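You operate a simulated robot arm through the tools that you are given. There is no shell and no other tool.

You are at the controls of a simulated robot arm. One attempt, no reset.

JOB
Wax the silk drawer's dry runner, put the scarf inside and shut it.
Fine: wax brush, beeswax tin; the brush goes back on its spot; the drawer runs freely; pinch no finger. A coat counts when it lies all over at full strength: go over it till it gets no stronger.
Where things are to end (x, y in the base frame): folded scarf within 60 mm of [470, -500].

The check looks at the end state, three seconds after you hand in, the way a careful person would. Anything else that was tipped, shoved, dropped, spilled or broken makes it a failure.

ROBOT AND FRAMES
A 7-joint arm with a four-finger gripper, fixed in place. Base frame: the origin is at the foot of the arm, x ahead of it, y to its left, z up; the work surface is at about z = 880. Readings come in mm, degrees, newtons and seconds.
Its first joint turns from -69.0 to 172.0 degrees. Payload 3.67 kg.
The tool frame sits at the grasp point between the pads (the TCP): z along the fingers, y along the line on which they close. The tips reach 28 mm beyond it. Largest opening 112 mm; the body of the gripper starts 73 mm behind the TCP.
Orientation is that of the tool frame in the base frame, as [roll, pitch, yaw] about the fixed x, y, z axes, in that order (R = Rz(yaw) Ry(pitch) Rx(roll)). With the fingers straight down and closing along the base's y, the tool's x points along the base's -x, its y along +y and its z along -z.

CONTROLS
- The arm moves only by the tool send_rows. Its argument "motion" is a list that holds one entry, the list of rows, each a list of 7 numbers: the shift along the tool's x, y, z in mm, then the turn, a rotation vector about the tool's x, y, z in degrees, then the closure, from 0 (fully open) to 1 (shut). In form: [[[tx, ty, tz, rx, ry, rz, hand], ...]]. A call has 1 to 20 rows; each row shifts and turns the commanded pose from where the row before left it, along the tool's axes as they then stand. A row lasts 0.2 s, in which the tool goes at most 50 mm and 8.6 degrees; a call with a longer step from one row to the next is refused whole, and so is a gripper value outside its range. Where a pose cannot be reached the arm comes as near as it can. A force on the tool above 40 N (or 10 N above the force at the start of the call, whichever is more), or a blocked arm, ends the call early, and 0.2 s more pass. The fingers move at their own pace and stop on an object; they squeeze with about 31 N. The grip force told is the motor's: it shows also when the fingers shut on nothing. Time passes only in rows, and 0.2 s behind the last, so rows that do not move let the fingers close. It gives the time, the measured TCP pose, the force on the tool (base axes), the opening and the grip force at its end, in the units of the frame above (readings bear some noise), with the torque about the TCP (base axes, N m) and any sound that the robot's microphone picked up.
- Cameras (640 x 400 px; columns grow to the right, rows downward): "scene" is fixed at [392.7, -635, 1472.2]; the picture's right is [0.68, -0.73, 0.00], its down [-0.66, -0.61, -0.43] and it looks along [0.31, 0.29, -0.90] (base axes); focal length 214 px, centre (320, 200). "wrist" rides on the gripper at [60, -18, -104] in the tool frame; the picture's right is [0.29, 0.96, 0.00], its down [-0.80, 0.24, -0.55] and it looks along [-0.53, 0.16, 0.83] (tool axes); focal length 234 px, centre (320, 200). There is no depth. A picture from a camera that has moved, and an enlarged one, comes with that camera's place and axes in the base frame and with its lens. The place of the scene camera against the robot may be out by one fixed shift of up to 18 mm in any direction.
- capture(camera): a new picture of that camera. The clock stands still meanwhile.
- raise_lower(by): slides the trunk up (or, below 0, down) by that many mm; the arm rides with it, the base frame stays. It gives what a move gives, with no picture.
- zoom(camera, box): a new picture of the part [left, top, right, bottom] of that camera's present view, enlarged. The clock stands still meanwhile.
- finish_job(): hands the job in; it is judged then, once.

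Places have to be worked out from the pictures, the camera data and where the tool is seen. Open the gripper and draw the arm clear of the work before you hand the job in, unless the task says otherwise.

The tools are called after ">>>" as name(argument=value, ...) on one line, values as JSON. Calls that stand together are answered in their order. send_rows: Moves the arm, as the interface text tells. Its arguments: {"type":"object","properties":{"motion":{"type":"array","items":{"type":"array","items":{"type":"array","items":{"type":"number"}}}}},"required":["motion"]} The other tools are called the same way: raise_lower (by) slides the trunk up or down; capture (camera) takes a picture; zoom (camera, box) takes an enlarged picture of a part of a camera's view; finish_job () hands the job in.

At the start:

```text
time_s: 0.0
tool_pos: [614.5, -401.4, 1251.7]
tool_rot: [-180.0, 0.0, -180.0]
ft_force: [-0.3, -0.2, 1.0]
moment: [0.0, 0.0, 0.02]
opening: 111.9
grasp_force: 0.0
trunk travel left (down, up): [-725.0, 115.0]
```

scene: 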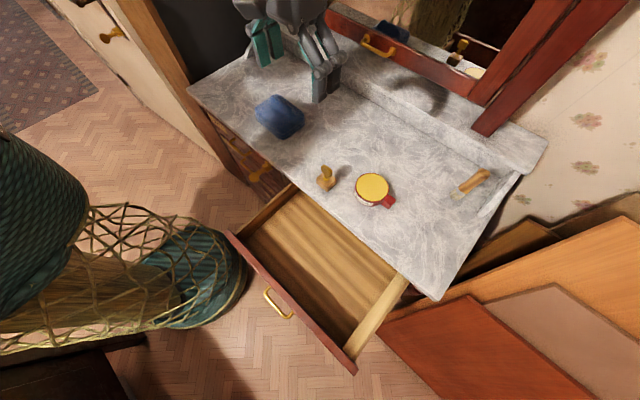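
wrist: 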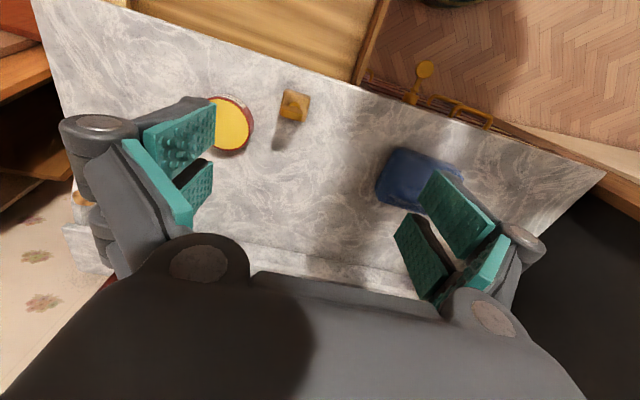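

I'll start by looking closely at the scene: a dresser with an open drawer, blue scarf, yellow tin, a brush and a knob-like item on the marble top.

>>> zoom(camera="scene", box=[220, 160, 420, 380])

>>> zoom(camera="scene", box=[180, 60, 360, 200])

>>> zoom(camera="scene", box=[340, 140, 540, 300])

>>> zoom(camera="wrist", box=[180, 40, 500, 240])

```text
1.82 times, centred on (320, 270) of scene
camera zoom: at [392.7, -635.0, 1472.2], right [0.68, -0.73, 0.0], down [-0.66, -0.61, -0.43], along [0.31, 0.29, -0.9], focal length 390 px, centre (320, 73)
```

zoom: 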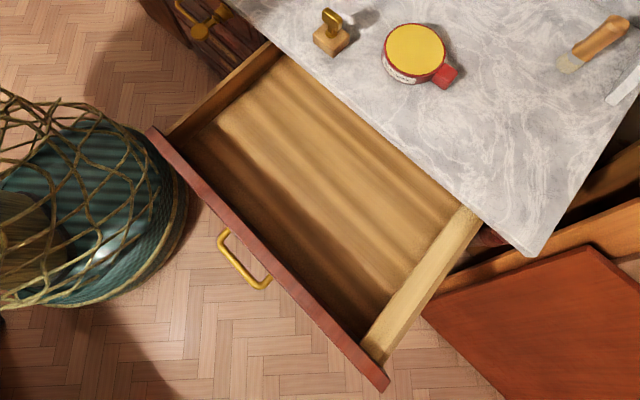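

```text
2.86 times, centred on (270, 130) of scene
camera zoom: at [392.7, -635.0, 1472.2], right [0.68, -0.73, 0.0], down [-0.66, -0.61, -0.43], along [0.31, 0.29, -0.9], focal length 613 px, centre (463, 400)
```

zoom: 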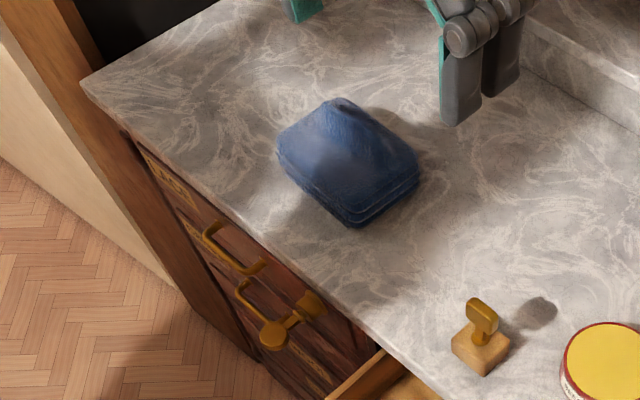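

```text
2.50 times, centred on (440, 220) of scene
camera zoom: at [392.7, -635.0, 1472.2], right [0.68, -0.73, 0.0], down [-0.66, -0.61, -0.43], along [0.31, 0.29, -0.9], focal length 536 px, centre (20, 150)
```

zoom: 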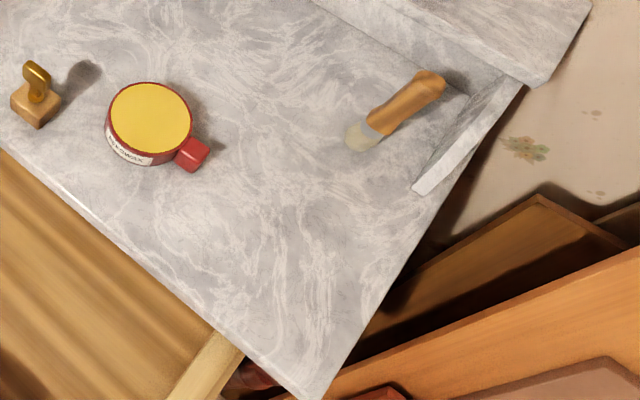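

```text
2.00 times, centred on (340, 140) of wrist
camera zoom: at [555.0, -418.7, 1355.5], right [-0.29, 0.96, 0.0], down [0.8, 0.24, 0.55], along [0.53, 0.16, -0.83], focal length 468 px, centre (280, 320)
```

zoom: 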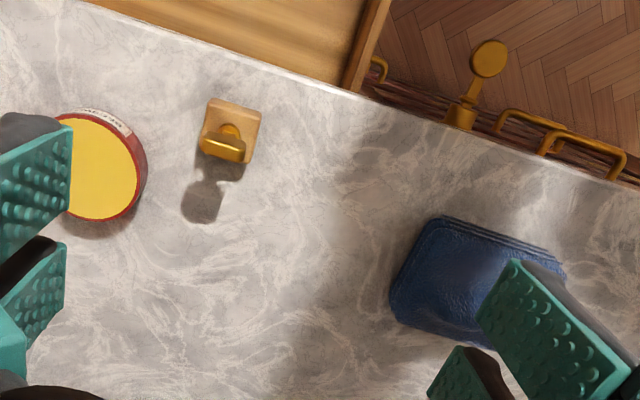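

The open drawer lies around x 335–590, y −790 to −300, which matches the scarf target. I need finer views of the two candidate tools, the tin, the runner and the labelled drawers before moving.

>>> zoom(camera="scene", box=[300, 150, 410, 220])

>>> zoom(camera="scene", box=[435, 155, 515, 210])

>>> zoom(camera="scene", box=[320, 260, 430, 380])

>>> zoom(camera="scene", box=[190, 100, 310, 240])

>>> zoom(camera="scene", box=[220, 190, 330, 270])

>>> zoom(camera="wrist", box=[260, 40, 360, 160])

>>> zoom(camera="wrist", box=[360, 40, 520, 240])

```text
5.71 times, centred on (355, 185) of scene
camera zoom: at [392.7, -635.0, 1472.2], right [0.68, -0.73, 0.0], down [-0.66, -0.61, -0.43], along [0.31, 0.29, -0.9], focal length 1226 px, centre (120, 286)
```

zoom: 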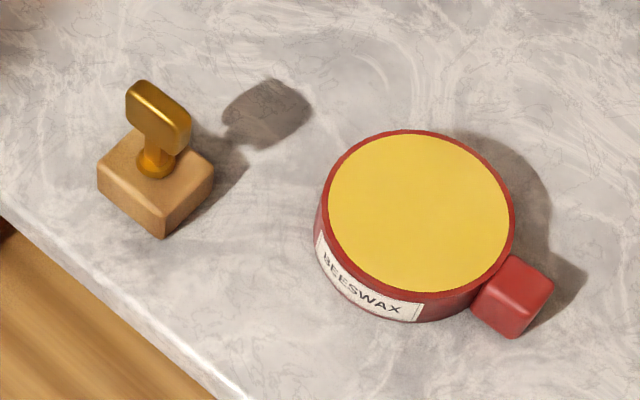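

```text
7.27 times, centred on (475, 182) of scene
camera zoom: at [392.7, -635.0, 1472.2], right [0.68, -0.73, 0.0], down [-0.66, -0.61, -0.43], along [0.31, 0.29, -0.9], focal length 1560 px, centre (-807, 327)
```

zoom: 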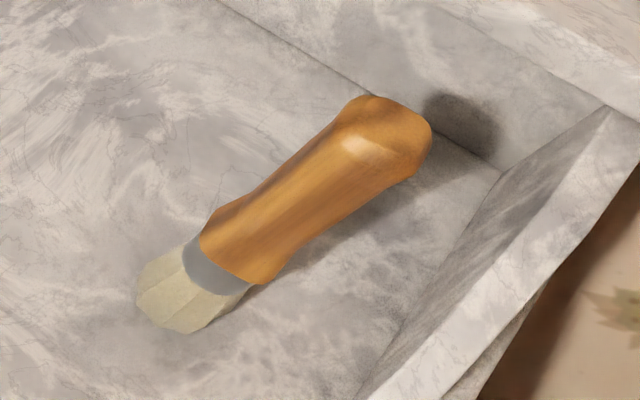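

```text
3.33 times, centred on (375, 320) of scene
camera zoom: at [392.7, -635.0, 1472.2], right [0.68, -0.73, 0.0], down [-0.66, -0.61, -0.43], along [0.31, 0.29, -0.9], focal length 715 px, centre (137, -200)
```

zoom: 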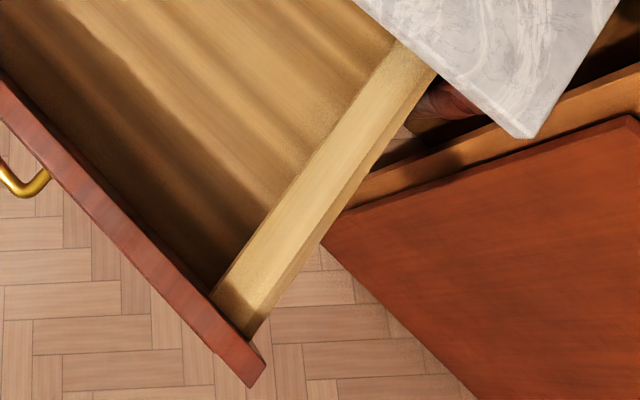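

```text
2.86 times, centred on (250, 170) of scene
camera zoom: at [392.7, -635.0, 1472.2], right [0.68, -0.73, 0.0], down [-0.66, -0.61, -0.43], along [0.31, 0.29, -0.9], focal length 613 px, centre (520, 286)
```

zoom: 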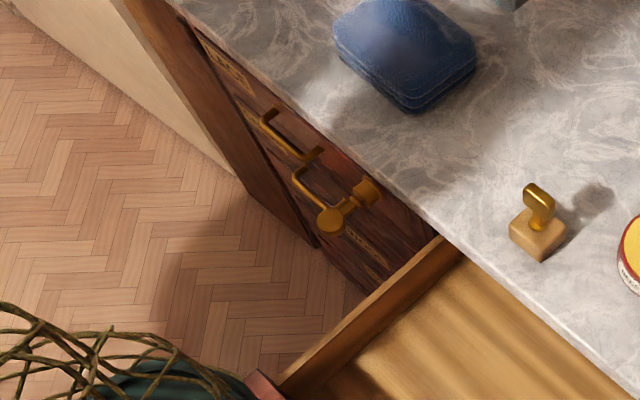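

```text
5.00 times, centred on (275, 230) of scene
camera zoom: at [392.7, -635.0, 1472.2], right [0.68, -0.73, 0.0], down [-0.66, -0.61, -0.43], along [0.31, 0.29, -0.9], focal length 1072 px, centre (545, 50)
```

zoom: 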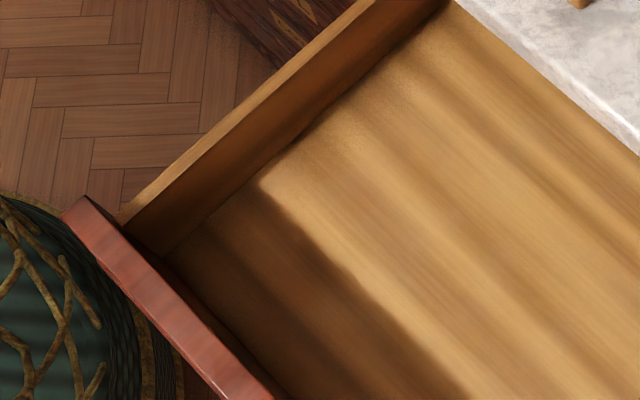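

```text
3.33 times, centred on (310, 100) of wrist
camera zoom: at [555.0, -418.7, 1355.5], right [-0.29, 0.96, 0.0], down [0.8, 0.24, 0.55], along [0.53, 0.16, -0.83], focal length 781 px, centre (353, 533)
```

zoom: 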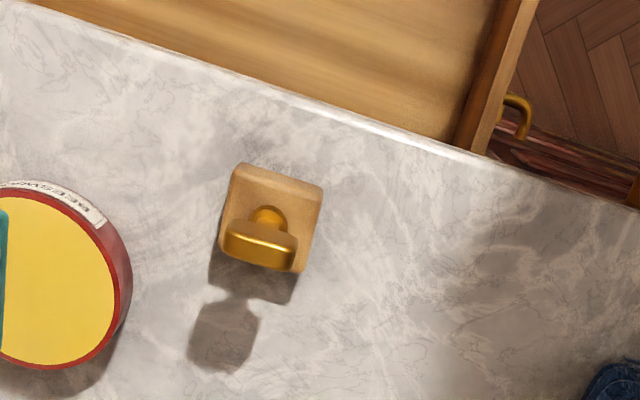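

```text
2.00 times, centred on (440, 140) of wrist
camera zoom: at [555.0, -418.7, 1355.5], right [-0.29, 0.96, 0.0], down [0.8, 0.24, 0.55], along [0.53, 0.16, -0.83], focal length 468 px, centre (80, 320)
```

zoom: 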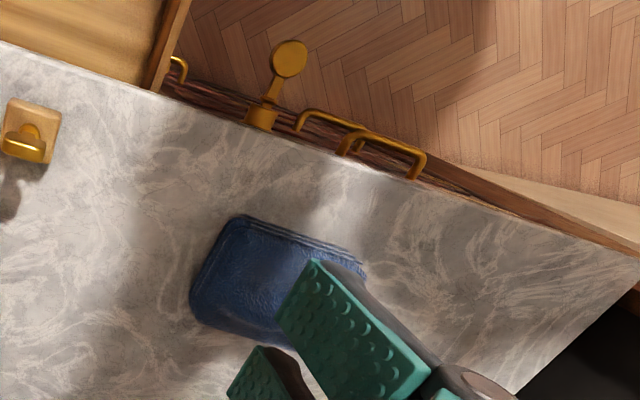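

The block with a brass T-handle at about (667, −405) could be the applicator, and the paint-brush-like object at about (950, −755) looks beyond normal reach. I'll lower the wrist camera for a closer view of the block and runner.

>>> send_rows(motion=[[[9.4, -6.8, 41.2, 0, 0, 0, 0], [9.4, -6.8, 41.2, 0, 0, 0, 0], [9.4, -6.8, 41.2, 0, 0, 0, 0], [9.4, -6.8, 41.2, 0, 0, 0, 0], [9.4, -6.8, 41.2, 0, 0, 0, 0]]])

>>> capture(camera="wrist")

>>> capture(camera="scene")

```text
time_s: 1.2
tool_pos: [569.2, -434.0, 1042.5]
tool_rot: [179.9, -0.1, 180.0]
ft_force: [-0.4, 0.3, -0.5]
moment: [0.06, 0.04, 0.02]
opening: 111.9
grasp_force: 0.1
trunk travel left (down, up): [-725.0, 115.0]
```

```text
taken
camera wrist: at [508.2, -452.5, 1147.7], right [-0.29, 0.96, 0.0], down [0.8, 0.24, 0.55], along [0.53, 0.16, -0.83], focal length 234 px, centre (320, 200)
```

wrist: 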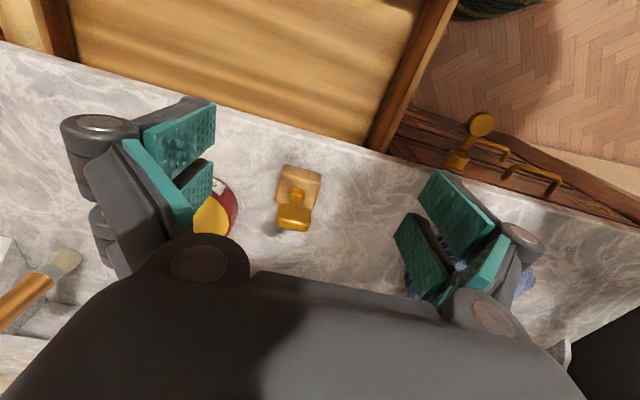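

```text
taken
```

scene: 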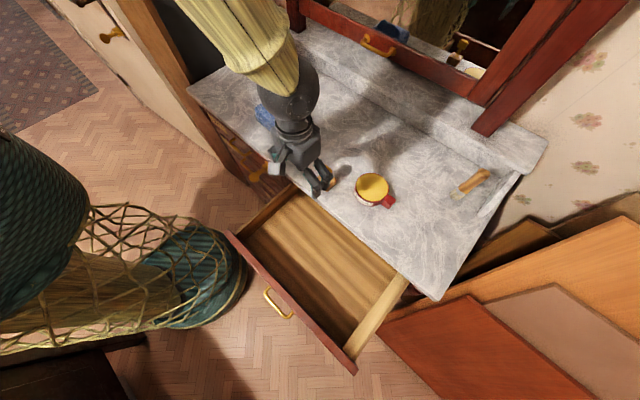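

The wrist view now shows the block from nearer. I'll enlarge the block, the brush, the runner area and the brass fitting.

>>> zoom(camera="wrist", box=[250, 140, 350, 240])

>>> zoom(camera="wrist", box=[420, 90, 600, 230])

>>> zoom(camera="wrist", box=[0, 0, 200, 130])

>>> zoom(camera="wrist", box=[340, 0, 500, 150])

>>> zoom(camera="wrist", box=[0, 200, 130, 350])

```text
4.00 times, centred on (300, 190) of wrist
camera zoom: at [508.2, -452.5, 1147.7], right [-0.29, 0.96, 0.0], down [0.8, 0.24, 0.55], along [0.53, 0.16, -0.83], focal length 937 px, centre (400, 240)
```

zoom: 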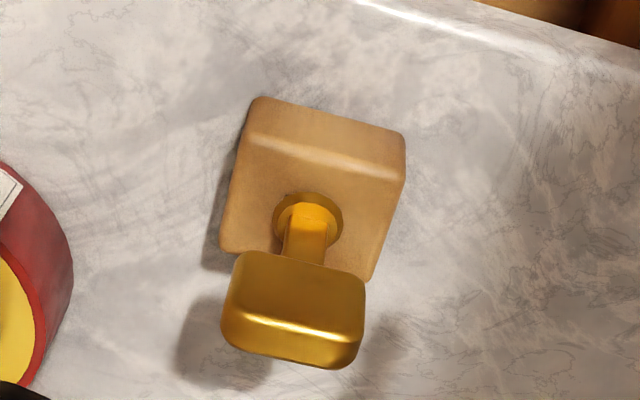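

```text
2.86 times, centred on (510, 160) of wrist
camera zoom: at [508.2, -452.5, 1147.7], right [-0.29, 0.96, 0.0], down [0.8, 0.24, 0.55], along [0.53, 0.16, -0.83], focal length 669 px, centre (-223, 314)
```

zoom: 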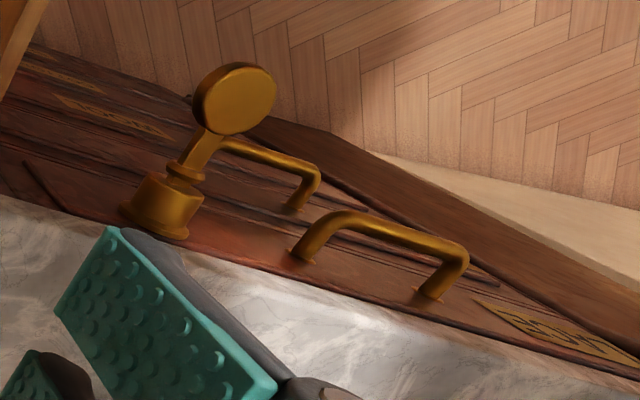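

```text
3.08 times, centred on (100, 65) of wrist
camera zoom: at [508.2, -452.5, 1147.7], right [-0.29, 0.96, 0.0], down [0.8, 0.24, 0.55], along [0.53, 0.16, -0.83], focal length 720 px, centre (997, 615)
```

zoom: 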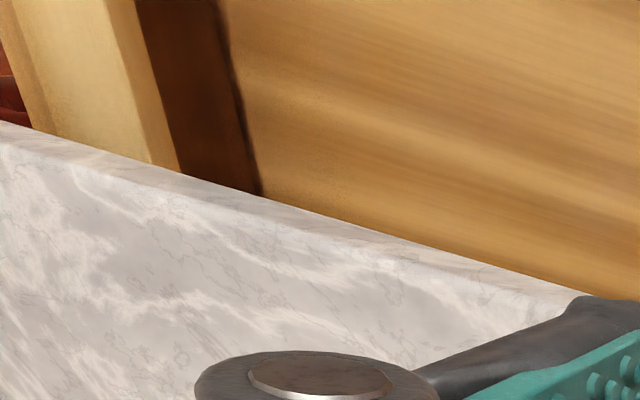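

```text
2.67 times, centred on (420, 75) of wrist
camera zoom: at [508.2, -452.5, 1147.7], right [-0.29, 0.96, 0.0], down [0.8, 0.24, 0.55], along [0.53, 0.16, -0.83], focal length 624 px, centre (53, 533)
```

zoom: 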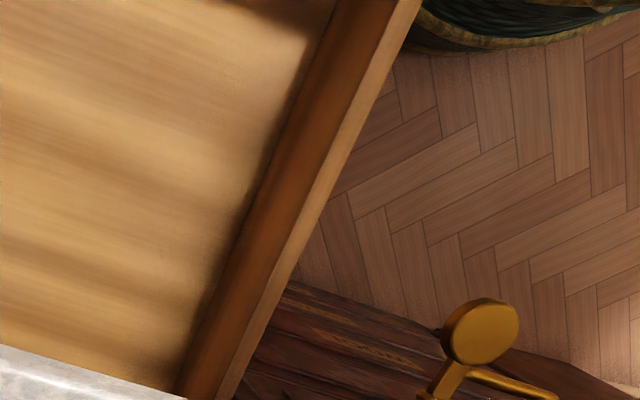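

```text
2.67 times, centred on (65, 275) of wrist
camera zoom: at [508.2, -452.5, 1147.7], right [-0.29, 0.96, 0.0], down [0.8, 0.24, 0.55], along [0.53, 0.16, -0.83], focal length 624 px, centre (1000, 0)
```

zoom: 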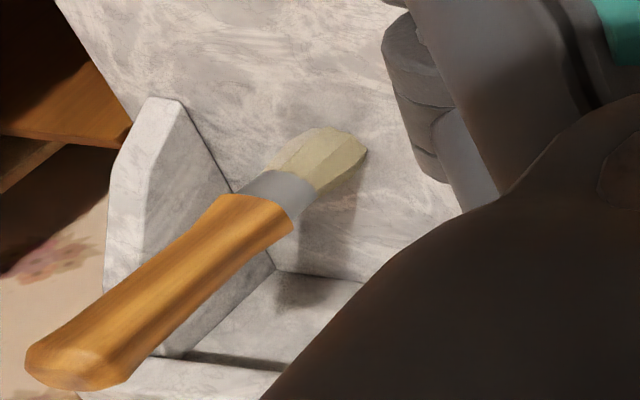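

The paint brush in the corner stands upright on its bristles about 1150 mm out, beyond the stated reach. The T-handled block sits at about (665, −435), with its handle plate from z 937 to 961. Next I'll turn the tool 90° and move over the drawer's right side to look at the pale strip that may be the runner.

>>> send_rows(motion=[[[0, 0, 0, 0, 0, 8.2, 0], [0, 0, 0, 0, 0, 8.2, 0], [0, 0, 0, 0, 0, 8.2, 0], [0, 0, 0, 0, 0, 8.2, 0], [0, 0, 0, 0, 0, 8.2, 0], [0, 0, 0, 0, 0, 8.2, 0], [0, 0, 0, 0, 0, 8.2, 0], [0, 0, 0, 0, 0, 8.2, 0], [0, 0, 0, 0, 0, 8.2, 0], [0, 0, 0, 0, 0, 8.2, 0], [0, 0, 0, 0, 0, 8, 0], [-31.4, -17.4, 5.7, 0, 0, 0, 0], [-31.4, -17.4, 5.7, 0, 0, 0, 0], [-31.4, -17.4, 5.7, 0, 0, 0, 0], [-31.4, -17.4, 5.7, 0, 0, 0, 0], [-31.4, -17.4, 5.7, 0, 0, 0, 0], [-31.4, -17.4, 5.7, 0, 0, 0, 0], [-31.4, -17.4, 5.7, 0, 0, 0, 0], [-31.4, -17.4, 5.7, 0, 0, 0, 0]]])

>>> capture(camera="wrist")

>>> capture(camera="scene")

```text
time_s: 5.2
tool_pos: [429.6, -686.7, 999.9]
tool_rot: [180.0, -0.1, 89.9]
ft_force: [-0.8, -0.5, -0.3]
moment: [0.03, -0.04, 0.0]
opening: 111.9
grasp_force: 0.0
trunk travel left (down, up): [-725.0, 115.0]
```

```text
taken
camera wrist: at [410.2, -626.7, 1102.5], right [0.96, 0.29, 0.0], down [0.24, -0.8, 0.55], along [0.16, -0.53, -0.83], focal length 234 px, centre (320, 200)
```

wrist: 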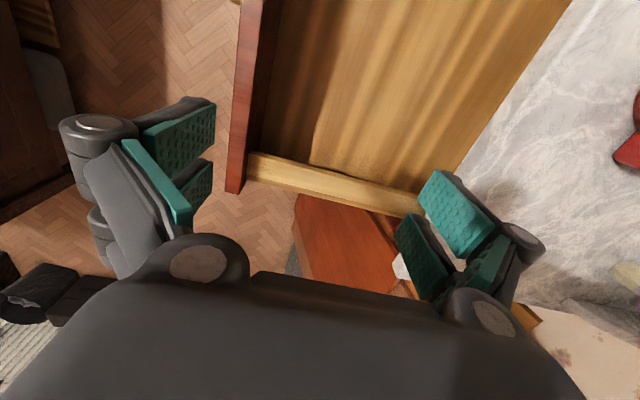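

```text
taken
```

scene: 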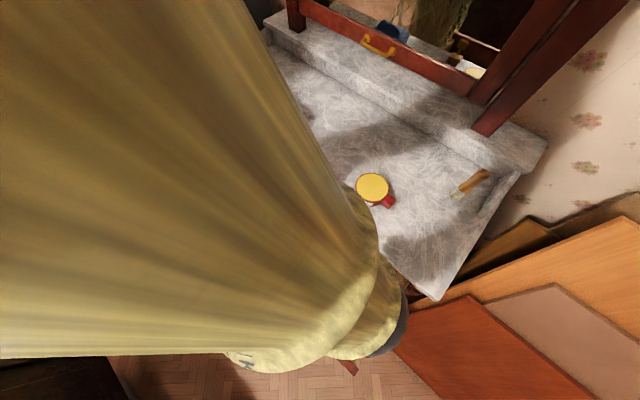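

>>> zoom(camera="wrist", box=[220, 130, 440, 230])

>>> zoom(camera="wrist", box=[220, 140, 320, 210])

>>> zoom(camera="wrist", box=[330, 150, 430, 220])

>>> zoom(camera="wrist", box=[220, 0, 600, 200])

```text
2.91 times, centred on (330, 180) of wrist
camera zoom: at [410.2, -626.7, 1102.5], right [0.96, 0.29, 0.0], down [0.24, -0.8, 0.55], along [0.16, -0.53, -0.83], focal length 681 px, centre (291, 258)
```

zoom: 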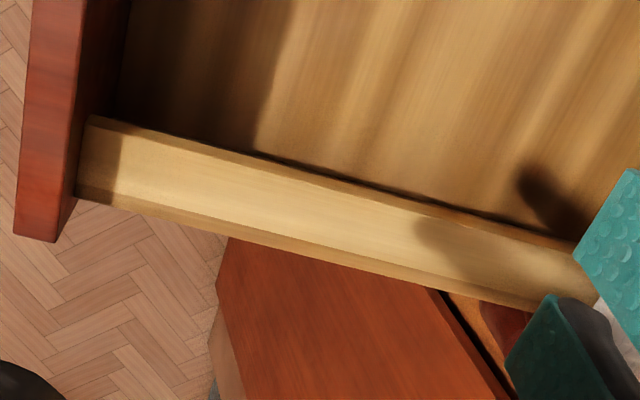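

```text
5.71 times, centred on (270, 175) of wrist
camera zoom: at [410.2, -626.7, 1102.5], right [0.96, 0.29, 0.0], down [0.24, -0.8, 0.55], along [0.16, -0.53, -0.83], focal length 1338 px, centre (606, 343)
```

zoom: 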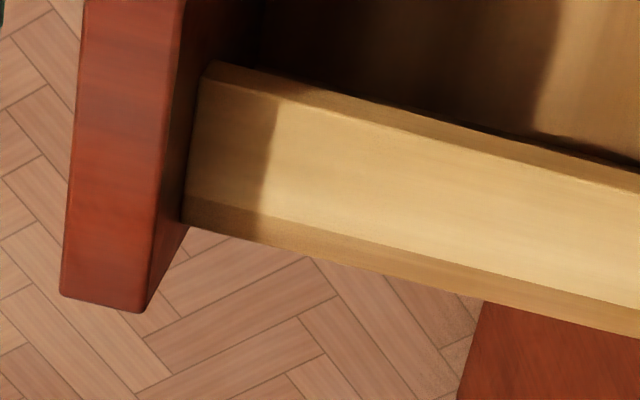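

```text
5.71 times, centred on (380, 185) of wrist
camera zoom: at [410.2, -626.7, 1102.5], right [0.96, 0.29, 0.0], down [0.24, -0.8, 0.55], along [0.16, -0.53, -0.83], focal length 1338 px, centre (-23, 286)
```

zoom: 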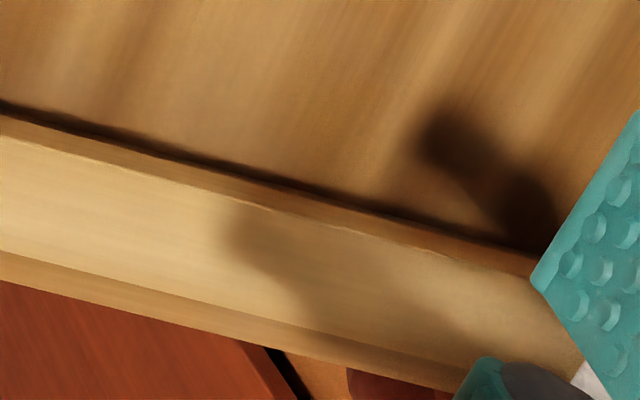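

```text
1.68 times, centred on (410, 100) of wrist
camera zoom: at [410.2, -626.7, 1102.5], right [0.96, 0.29, 0.0], down [0.24, -0.8, 0.55], along [0.16, -0.53, -0.83], focal length 394 px, centre (168, 368)
```

zoom: 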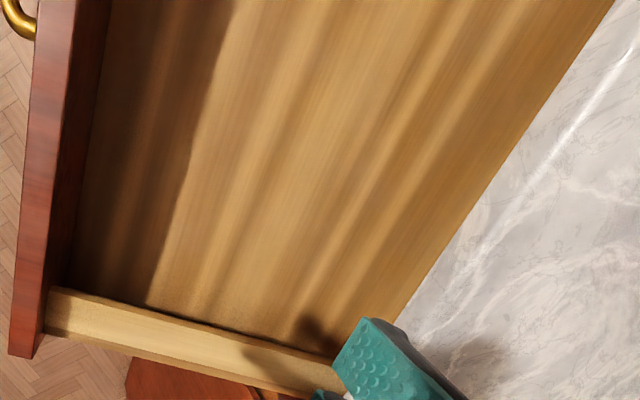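

The right side of the drawer is a broad slab about 46 mm wide, from y −772 to −818, with a pale strip on top; that is the dry runner, and the thin brown left wall is not. I'll turn back and hover over the T-handled block to localise it, then check whether its underside has bristles.

>>> send_rows(motion=[[[0, 0, -5, 0, 0, -8.2, 0], [0, 0, -5, 0, 0, -8.2, 0], [0, 0, -5, 0, 0, -8.2, 0], [0, 0, -5, 0, 0, -8.2, 0], [0, 0, -5, 0, 0, -8.2, 0], [0, 0, -5, 0, 0, -8.2, 0], [0, 0, -5, 0, 0, -8.2, 0], [0, 0, -5, 0, 0, -8.2, 0], [0, 0, 0, 0, 0, -8.2, 0], [0, 0, 0, 0, 0, -8.2, 0], [0, 0, 0, 0, 0, -8, 0], [-25.5, 31.5, 0, 0, 0, 0, 0], [-25.5, 31.5, 0, 0, 0, 0, 0], [-25.5, 31.5, 0, 0, 0, 0, 0], [-25.5, 31.5, 0, 0, 0, 0, 0], [-25.5, 31.5, 0, 0, 0, 0, 0], [-25.5, 31.5, 0, 0, 0, 0, 0], [-25.5, 31.5, 0, 0, 0, 0, 0], [-25.5, 31.5, 0, 0, 0, 0, 0], [0, 0, 0, 0, 0, 0, 0]]])

>>> capture(camera="wrist")

>>> zoom(camera="scene", box=[340, 270, 420, 370])

>>> capture(camera="scene")

```text
time_s: 9.4
tool_pos: [630.8, -435.8, 1040.1]
tool_rot: [179.9, 0.0, 179.9]
ft_force: [-1.0, -1.3, 0.2]
moment: [0.05, -0.02, 0.0]
opening: 112.1
grasp_force: 0.1
trunk travel left (down, up): [-725.0, 115.0]
```

```text
taken
camera wrist: at [570.9, -453.2, 1143.6], right [-0.29, 0.96, 0.0], down [0.8, 0.24, 0.55], along [0.53, 0.16, -0.83], focal length 234 px, centre (320, 200)
```

wrist: 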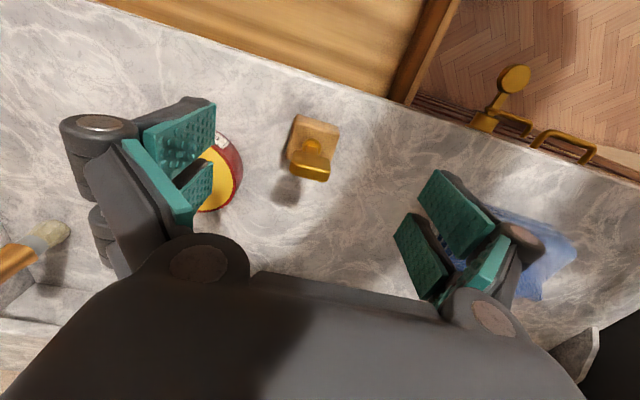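

```text
4.00 times, centred on (380, 320) of scene
camera zoom: at [392.7, -635.0, 1472.2], right [0.68, -0.73, 0.0], down [-0.66, -0.61, -0.43], along [0.31, 0.29, -0.9], focal length 858 px, centre (80, -280)
```

zoom: 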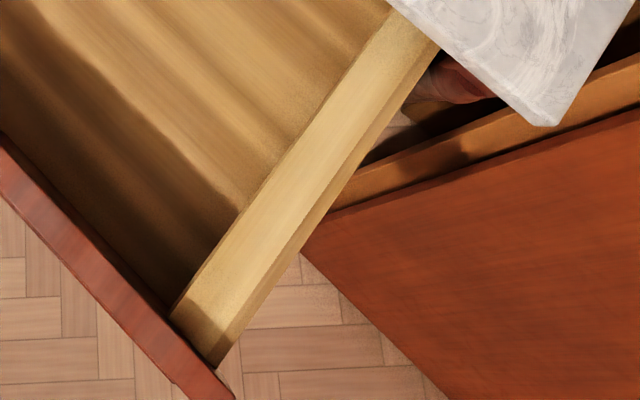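

```text
taken
```

scene: 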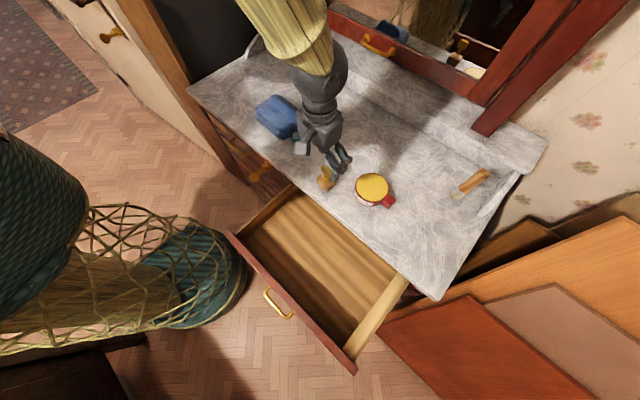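

The slab with its pale strip shows clearly now. I'll enlarge the wrist view to pin down the block's position.

>>> zoom(camera="wrist", box=[270, 100, 360, 200])

>>> zoom(camera="wrist", box=[380, 0, 640, 180])

```text
4.00 times, centred on (315, 150) of wrist
camera zoom: at [570.9, -453.2, 1143.6], right [-0.29, 0.96, 0.0], down [0.8, 0.24, 0.55], along [0.53, 0.16, -0.83], focal length 937 px, centre (340, 400)
```

zoom: 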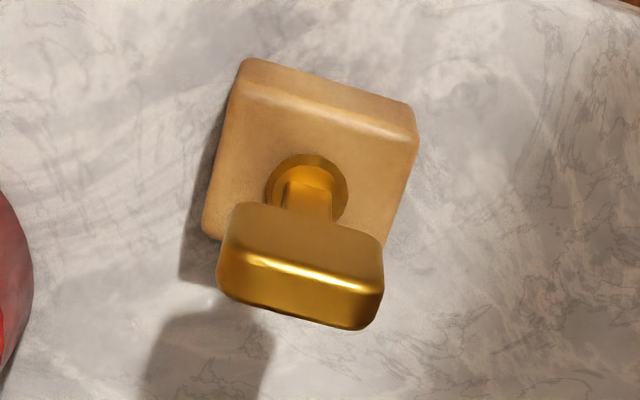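

```text
2.22 times, centred on (510, 90) of wrist
camera zoom: at [570.9, -453.2, 1143.6], right [-0.29, 0.96, 0.0], down [0.8, 0.24, 0.55], along [0.53, 0.16, -0.83], focal length 520 px, centre (-102, 444)
```

zoom: 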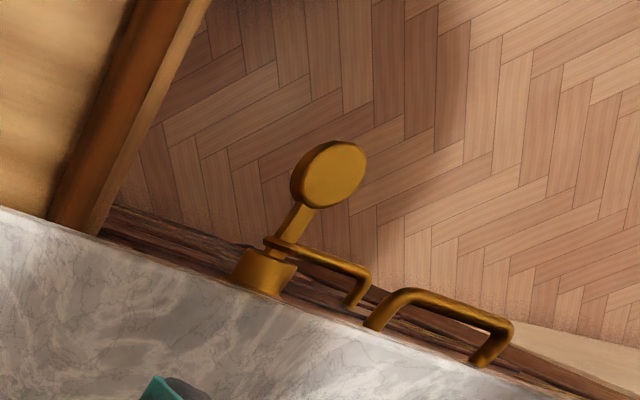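

The block's centre is at about (664, −435) and it is square to the base axes; the grip plate is 36 mm wide along y. I'll part-close the fingers, come down around the plate and close.

>>> send_rows(motion=[[[-16.6, 0.4, 0, 0, 0, 0, 0.35], [-16.6, 0.4, 0, 0, 0, 0, 0.35], [0, 0, 25, 0, 0, 0, 0.35], [0, 0, 25, 0, 0, 0, 0.35], [0, 0, 20, 0, 0, 0, 0.35], [0, 0, 12, 0, 0, 0, 0.35], [0, 0, 9, 0, 0, 0, 0.35], [0, 0, 0, 0, 0, 0, 0.35]]])

>>> capture(camera="wrist")

>>> zoom(camera="scene", box=[290, 130, 410, 220])

```text
time_s: 11.2
tool_pos: [667.9, -432.9, 949.6]
tool_rot: [-179.9, 0.0, -180.0]
ft_force: [-0.1, 1.1, 0.7]
moment: [-0.02, 0.03, 0.0]
opening: 72.7
grasp_force: 0.2
trunk travel left (down, up): [-725.0, 115.0]
```

```text
taken
camera wrist: at [606.8, -450.8, 1053.2], right [-0.29, 0.96, 0.0], down [0.8, 0.24, 0.55], along [0.53, 0.16, -0.83], focal length 234 px, centre (320, 200)
```

wrist: 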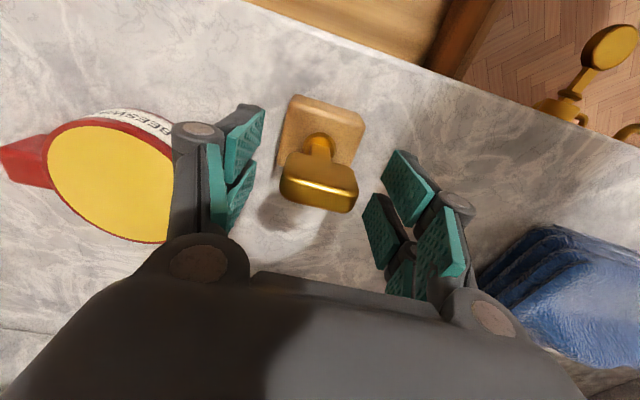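

```text
4.44 times, centred on (350, 175) of scene
camera zoom: at [392.7, -635.0, 1472.2], right [0.68, -0.73, 0.0], down [-0.66, -0.61, -0.43], along [0.31, 0.29, -0.9], focal length 953 px, centre (187, 311)
```

zoom: 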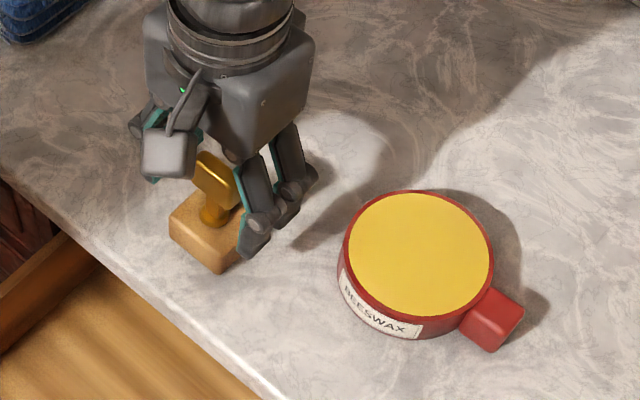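

The TCP projects onto the centre of the grip plate in the wrist view, with the fingers on either side. I'll close on it.

>>> send_rows(motion=[[[0, 0, 0, 0, 0, 0, 0.6], [0, 0, 0, 0, 0, 0, 0.8], [0, 0, 0, 0, 0, 0, 1], [0, 0, 0, 0, 0, 0, 1], [0, 0, 0, 0, 0, 0, 1]]])

>>> capture(camera="wrist")

```text
time_s: 12.4
tool_pos: [667.3, -433.5, 949.4]
tool_rot: [-179.9, 0.0, -179.9]
ft_force: [-0.2, 0.6, 0.3]
moment: [-0.02, -0.02, -0.03]
opening: 33.8
grasp_force: 30.9
trunk travel left (down, up): [-725.0, 115.0]
```

```text
taken
camera wrist: at [607.0, -450.7, 1053.1], right [-0.29, 0.96, 0.0], down [0.8, 0.24, 0.55], along [0.53, 0.16, -0.83], focal length 234 px, centre (320, 200)
```

wrist: 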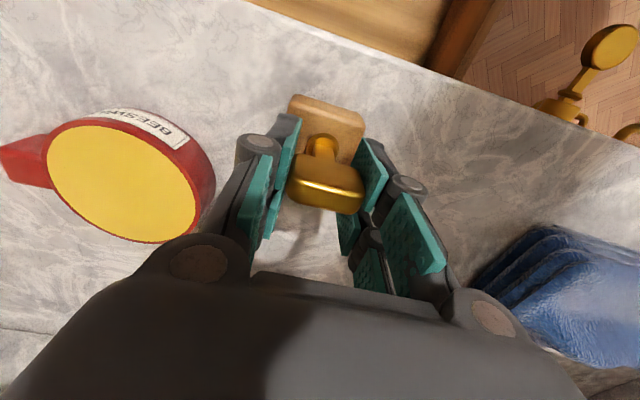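

Gripped at 33.8 mm. I'll lift it straight up and read its weight.

>>> send_rows(motion=[[[0, 0, -5, 0, 0, 0, 1], [0, 0, -15, 0, 0, 0, 1], [0, 0, -30, 0, 0, 0, 1], [0, 0, -30, 0, 0, 0, 1], [0, 0, -30, 0, 0, 0, 1], [0, 0, -25, 0, 0, 0, 1], [0, 0, 0, 0, 0, 0, 1]]])

>>> capture(camera="wrist")

>>> zoom(camera="scene", box=[290, 130, 410, 220])

```text
time_s: 14.0
tool_pos: [667.2, -433.0, 1083.9]
tool_rot: [-180.0, -0.1, 179.9]
ft_force: [-0.3, -0.9, -1.0]
moment: [0.04, 0.01, 0.01]
opening: 33.8
grasp_force: 30.8
trunk travel left (down, up): [-725.0, 115.0]
```

```text
taken
camera wrist: at [607.4, -451.0, 1186.5], right [-0.29, 0.96, 0.0], down [0.8, 0.24, 0.55], along [0.53, 0.16, -0.83], focal length 234 px, centre (320, 200)
```

wrist: 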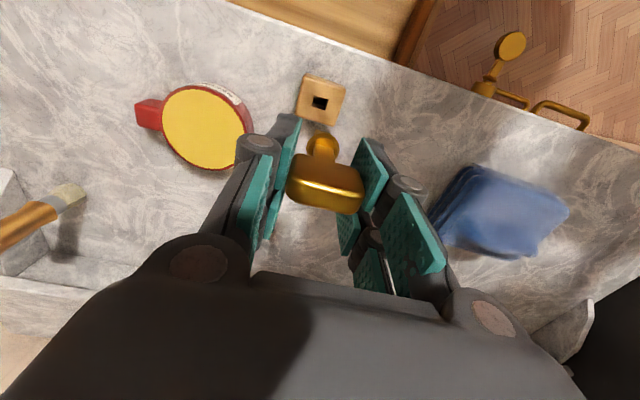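

```text
4.44 times, centred on (350, 175) of scene
camera zoom: at [392.7, -635.0, 1472.2], right [0.68, -0.73, 0.0], down [-0.66, -0.61, -0.43], along [0.31, 0.29, -0.9], focal length 953 px, centre (187, 311)
```

zoom: 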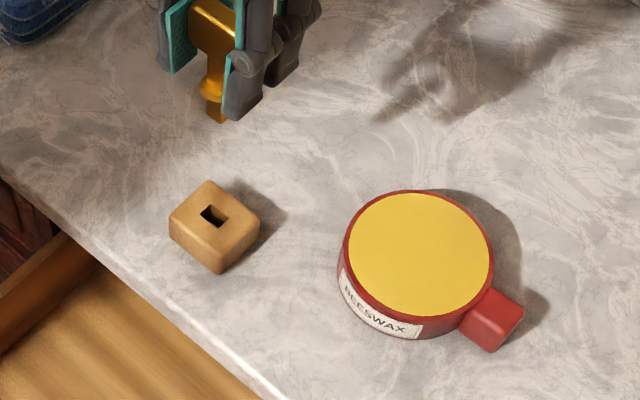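

It is a brass key lifting out of a wooden stand with a square hole, so it isn't the brush. I'll retrace my path exactly to put it back, stopping above the hole to check alignment.

>>> send_rows(motion=[[[0, 0, 30, 0, 0, 0, 1], [0, 0, 30, 0, 0, 0, 1], [0, 0, 30, 0, 0, 0, 1], [0, 0, 0, 0, 0, 0, 1], [0, 0, 0, 0, 0, 0, 1]]])

>>> zoom(camera="wrist", box=[260, 60, 400, 220])

>>> zoom(camera="scene", box=[300, 140, 370, 200])

```text
time_s: 15.2
tool_pos: [665.5, -433.2, 992.5]
tool_rot: [179.9, 0.0, -179.9]
ft_force: [0.3, -0.8, -0.5]
moment: [-0.01, 0.0, 0.03]
opening: 33.8
grasp_force: 31.0
trunk travel left (down, up): [-725.0, 115.0]
```

```text
2.50 times, centred on (330, 140) of wrist
camera zoom: at [605.0, -451.0, 1096.7], right [-0.29, 0.96, 0.0], down [0.8, 0.24, 0.55], along [0.53, 0.16, -0.83], focal length 585 px, centre (295, 350)
```

zoom: 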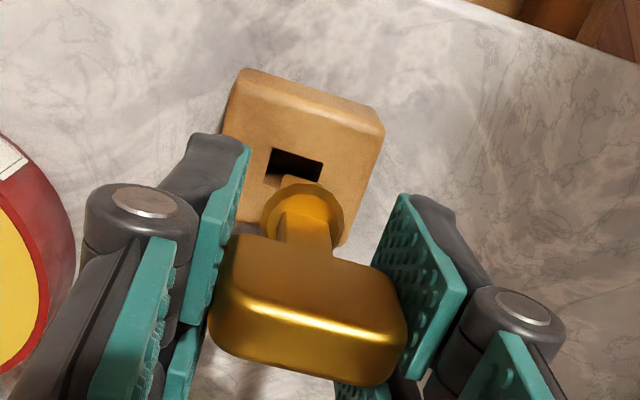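

```text
6.67 times, centred on (335, 170) of scene
camera zoom: at [392.7, -635.0, 1472.2], right [0.68, -0.73, 0.0], down [-0.66, -0.61, -0.43], along [0.31, 0.29, -0.9], focal length 1430 px, centre (220, 400)
```

zoom: 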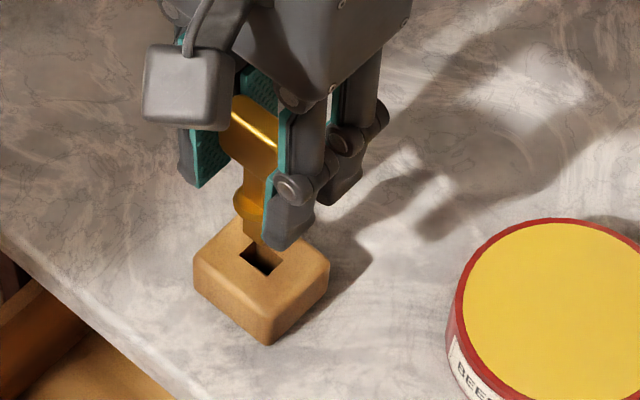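

The shank is lined up with the hole. I'll lower the remaining 45 mm slowly.

>>> send_rows(motion=[[[0, 0, 6, 0, 0, 0, 1], [0, 0, 6, 0, 0, 0, 1], [0, 0, 6, 0, 0, 0, 1], [0, 0, 6, 0, 0, 0, 1], [0, 0, 6, 0, 0, 0, 1], [0, 0, 5, 0, 0, 0, 1], [0, 0, 4, 0, 0, 0, 1], [0, 0, 3, 0, 0, 0, 1], [0, 0, 2, 0, 0, 0, 1], [0, 0, 0, 0, 0, 0, 1], [0, 0, 0, 0, 0, 0, 1]]])

>>> zoom(camera="wrist", box=[260, 60, 400, 220])

>>> zoom(camera="scene", box=[300, 140, 370, 200])

```text
time_s: 17.6
tool_pos: [666.9, -433.1, 950.8]
tool_rot: [180.0, -0.2, 180.0]
ft_force: [0.2, 0.7, 0.0]
moment: [-0.02, -0.03, 0.03]
opening: 34.0
grasp_force: 31.1
trunk travel left (down, up): [-725.0, 115.0]
```

```text
2.50 times, centred on (330, 140) of wrist
camera zoom: at [606.6, -451.1, 1053.9], right [-0.29, 0.96, 0.0], down [0.8, 0.24, 0.55], along [0.53, 0.16, -0.83], focal length 585 px, centre (295, 350)
```

zoom: 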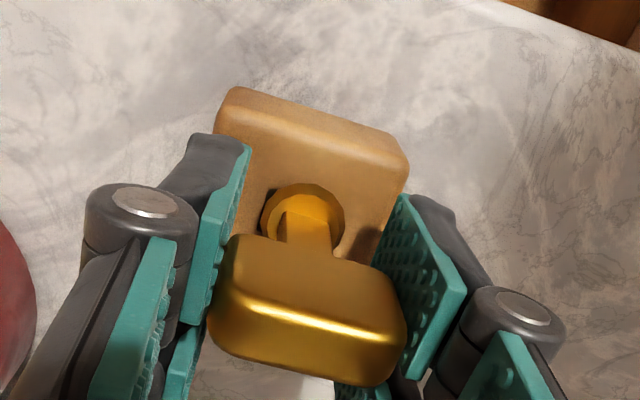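

```text
6.67 times, centred on (335, 170) of scene
camera zoom: at [392.7, -635.0, 1472.2], right [0.68, -0.73, 0.0], down [-0.66, -0.61, -0.43], along [0.31, 0.29, -0.9], focal length 1430 px, centre (220, 400)
```

zoom: 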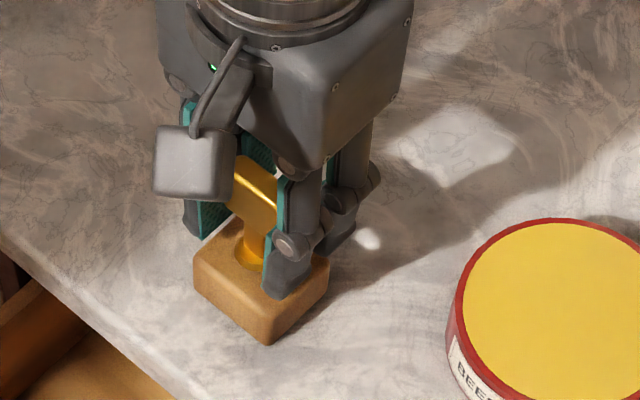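

The key is seated in its stand again, collar on the block. I'll go down the last millimetre, release and rise clear.

>>> send_rows(motion=[[[0, 0, 1, 0, 0, 0, 1], [0, 0, 0, 0, 0, 0, 0.8], [0, 0, 0, 0, 0, 0, 0.55], [0, 0, 0, 0, 0, 0, 0.35], [0, 0, -20, 0, 0, 0, 0.35], [0, 0, -30, 0, 0, 0, 0.35], [0, 0, -40, 0, 0, 0, 0.35], [0, 0, -40, 0, 0, 0, 0.35], [0, 0, 0, 0, 0, 0, 0.35]]])

>>> capture(camera="wrist")

>>> zoom(camera="scene", box=[300, 140, 410, 220])

>>> zoom(camera="wrist", box=[0, 150, 120, 260])

```text
time_s: 19.6
tool_pos: [667.9, -434.0, 1078.7]
tool_rot: [179.9, -0.1, 179.9]
ft_force: [-0.4, -0.2, 0.1]
moment: [-0.01, 0.03, -0.01]
opening: 72.8
grasp_force: 0.0
trunk travel left (down, up): [-725.0, 115.0]
```

```text
taken
camera wrist: at [607.9, -451.6, 1182.0], right [-0.29, 0.96, 0.0], down [0.8, 0.24, 0.55], along [0.53, 0.16, -0.83], focal length 234 px, centre (320, 200)
```

wrist: 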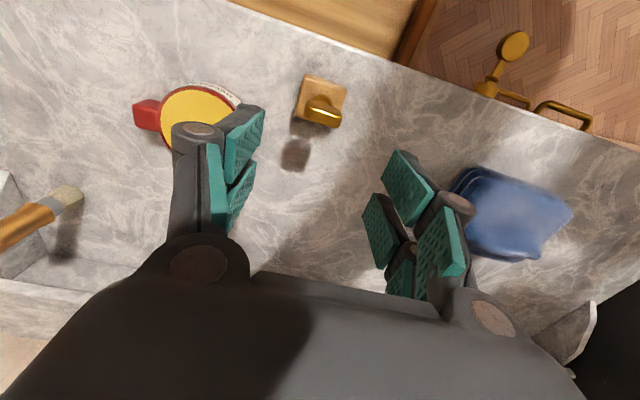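

```text
5.00 times, centred on (355, 180) of scene
camera zoom: at [392.7, -635.0, 1472.2], right [0.68, -0.73, 0.0], down [-0.66, -0.61, -0.43], along [0.31, 0.29, -0.9], focal length 1072 px, centre (145, 300)
```

zoom: 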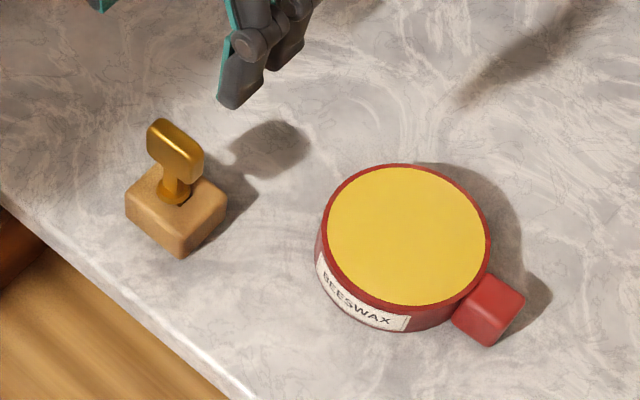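

```text
3.64 times, centred on (60, 205) of wrist
camera zoom: at [607.9, -451.6, 1182.0], right [-0.29, 0.96, 0.0], down [0.8, 0.24, 0.55], along [0.53, 0.16, -0.83], focal length 852 px, centre (1266, 182)
```

zoom: 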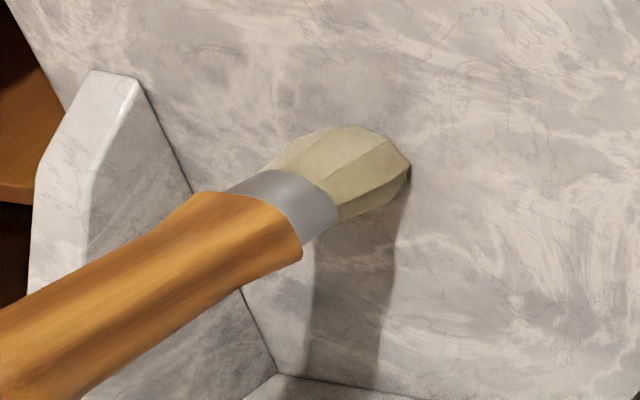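

The key is back as it was, so the wax brush must be the upright one at about (896, −748), with its handle up to z ≈ 1024. It's at r ≈ 1167 and can only be reached with the tool tilted outward. I'll raise the arm and test turning the wrist so the camera ends up on the upper side.

>>> send_rows(motion=[[[0, 0, -30, 0, 0, -8.2, 0.3], [0, 0, -30, 0, 0, -8.2, 0.3], [0, 0, -30, 0, 0, -8.2, 0.3], [0, 0, 0, 0, 0, -8.2, 0.3], [0, 0, 0, 0, 0, -8.2, 0.3], [0, 0, 0, 0, 0, -8.2, 0.3], [0, 0, 0, 0, 0, -8.2, 0.3], [0, 0, 0, 0, 0, -8.2, 0.3], [0, 0, 0, 0, 0, -8.2, 0.3], [0, 0, 0, 0, 0, -8.2, 0.3], [0, 0, 0, 0, 0, -8.2, 0.3], [0, 0, 0, 0, 0, -8.2, 0.3], [0, 0, 0, 0, 0, -8.2, 0.3], [0, 0, 0, 0, 0, -8.2, 0.3], [0, 0, 0, 0, 0, -8.2, 0.3], [0, 0, 0, 0, 0, -8.2, 0.3], [0, 0, 0, 0, 0, -8.2, 0.3]]])

```text
time_s: 23.2
tool_pos: [665.3, -432.9, 1169.5]
tool_rot: [-180.0, 0.0, -40.4]
ft_force: [-1.0, 0.2, -0.8]
moment: [0.0, 0.01, -0.02]
opening: 78.4
grasp_force: 0.0
trunk travel left (down, up): [-725.0, 115.0]
```

That turn worked. Now I'll tilt the tool 60° outward, still high above the dresser.

>>> send_rows(motion=[[[0, 0, 0, 0, 8.5, 0, 0.3], [0, 0, 0, 0, 8.5, 0, 0.3], [0, 0, 0, 0, 8.5, 0, 0.3], [0, 0, 0, 0, 8.5, 0, 0.3], [0, 0, 0, 0, 8.5, 0, 0.3], [0, 0, 0, 0, 8.5, 0, 0.3], [0, 0, 0, 0, 8.5, 0, 0.3], [0, 0, 0, 0, 0, 0, 0.3]]])

>>> capture(camera="wrist")

>>> capture(camera="scene")

```text
time_s: 25.2
tool_pos: [651.1, -462.0, 1146.0]
tool_rot: [-172.1, -55.2, -51.6]
ft_force: [0.2, -0.2, -0.2]
moment: [-0.01, 0.01, -0.03]
opening: 78.5
grasp_force: 0.1
trunk travel left (down, up): [-725.0, 115.0]
stopped in row 8: the arm was blocked; the commanded pose is now the measured one
```

```text
taken
camera wrist: at [619.9, -418.2, 1254.7], right [-0.57, -0.8, 0.16], down [-0.79, 0.49, -0.36], along [0.21, -0.33, -0.92], focal length 234 px, centre (320, 200)
```

wrist: 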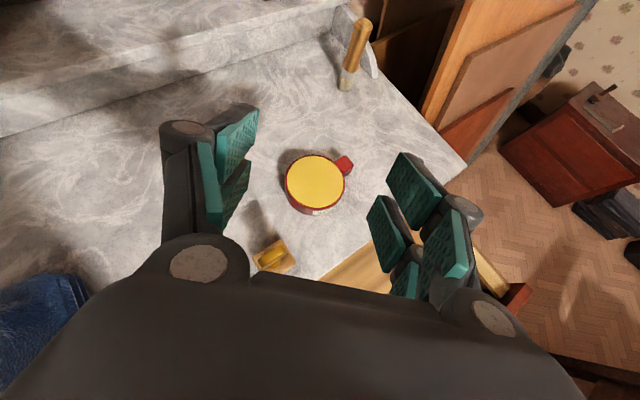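

```text
taken
```

scene: 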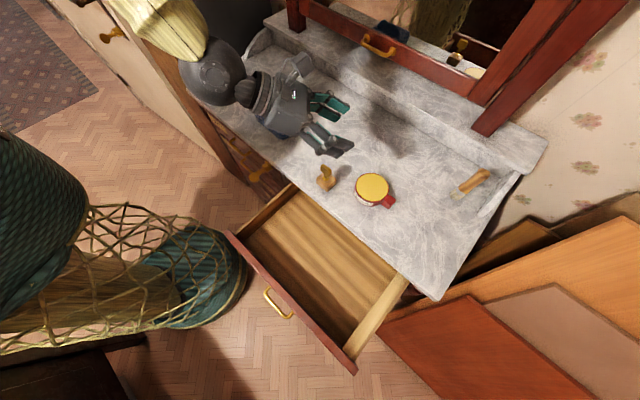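

The arm stopped short at about 55° of tilt, probably a joint limit this close in. I'll move further out at this height, where the forearm lies flatter, and see how the pose follows.

>>> send_rows(motion=[[[25, 1.2, 32.6, 0, 0, 0, 0.3], [25, 1.2, 32.6, 0, 0, 0, 0.3], [25, 1.2, 32.6, 0, 0, 0, 0.3], [25, 1.2, 32.6, 0, 0, 0, 0.3], [25, 1.2, 32.6, 0, 0, 0, 0.3], [0, 0, 0, 0, 0, 0, 0.3]]])

>>> capture(camera="wrist")

>>> capture(camera="scene")

```text
time_s: 26.6
tool_pos: [791.7, -610.0, 1157.8]
tool_rot: [-172.2, -55.5, -51.2]
ft_force: [-0.2, 0.6, 0.4]
moment: [-0.01, 0.0, -0.01]
opening: 78.2
grasp_force: 0.0
trunk travel left (down, up): [-725.0, 115.0]
```

```text
taken
camera wrist: at [759.9, -566.9, 1266.6], right [-0.57, -0.8, 0.16], down [-0.79, 0.49, -0.36], along [0.21, -0.34, -0.92], focal length 234 px, centre (320, 200)
```

wrist: 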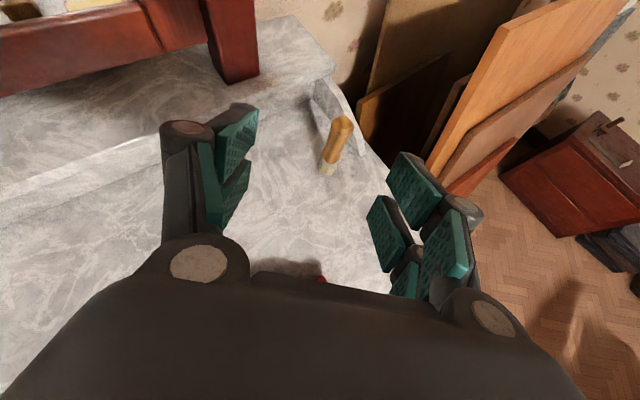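

```text
taken
```

scene: 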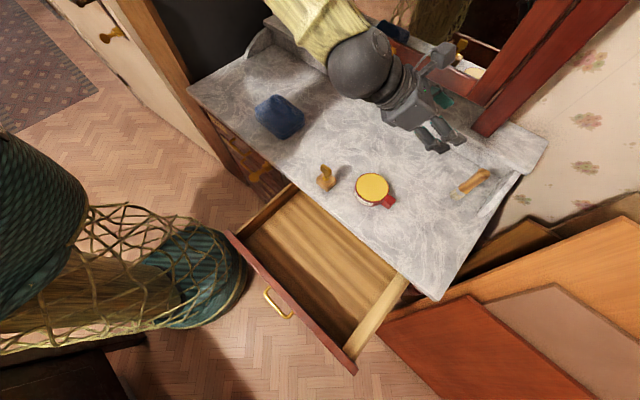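

It followed to r ≈ 1000 with the tilt held. I'll level the closing axis, add a little tilt and see whether it is accepted here.

>>> send_rows(motion=[[[0, 0, 0, 0, 0, -5.5, 0.3], [0, 0, 0, 0, 5, 0, 0.3], [0, 0, 0, 0, 0, 0, 0.3]]])

>>> zoom(camera="wrist", box=[260, 60, 420, 200])

```text
time_s: 27.4
tool_pos: [788.4, -613.9, 1157.4]
tool_rot: [179.8, -60.8, -41.7]
ft_force: [-1.3, -0.4, 0.3]
moment: [-0.01, -0.01, 0.04]
opening: 78.6
grasp_force: 0.1
trunk travel left (down, up): [-725.0, 115.0]
```

```text
2.86 times, centred on (340, 130) of wrist
camera zoom: at [755.1, -558.5, 1259.9], right [-0.53, -0.81, 0.25], down [-0.81, 0.4, -0.42], along [0.24, -0.43, -0.87], focal length 669 px, centre (263, 400)
```

zoom: 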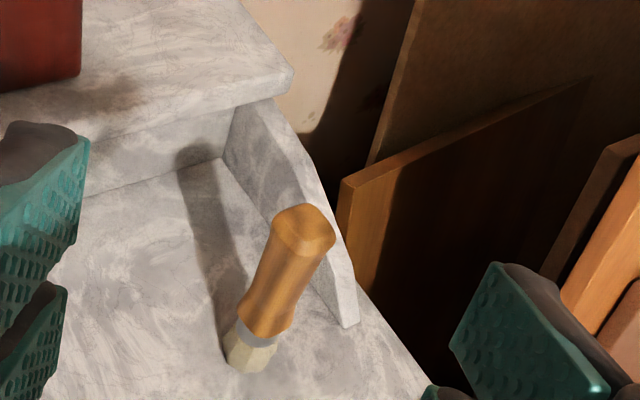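

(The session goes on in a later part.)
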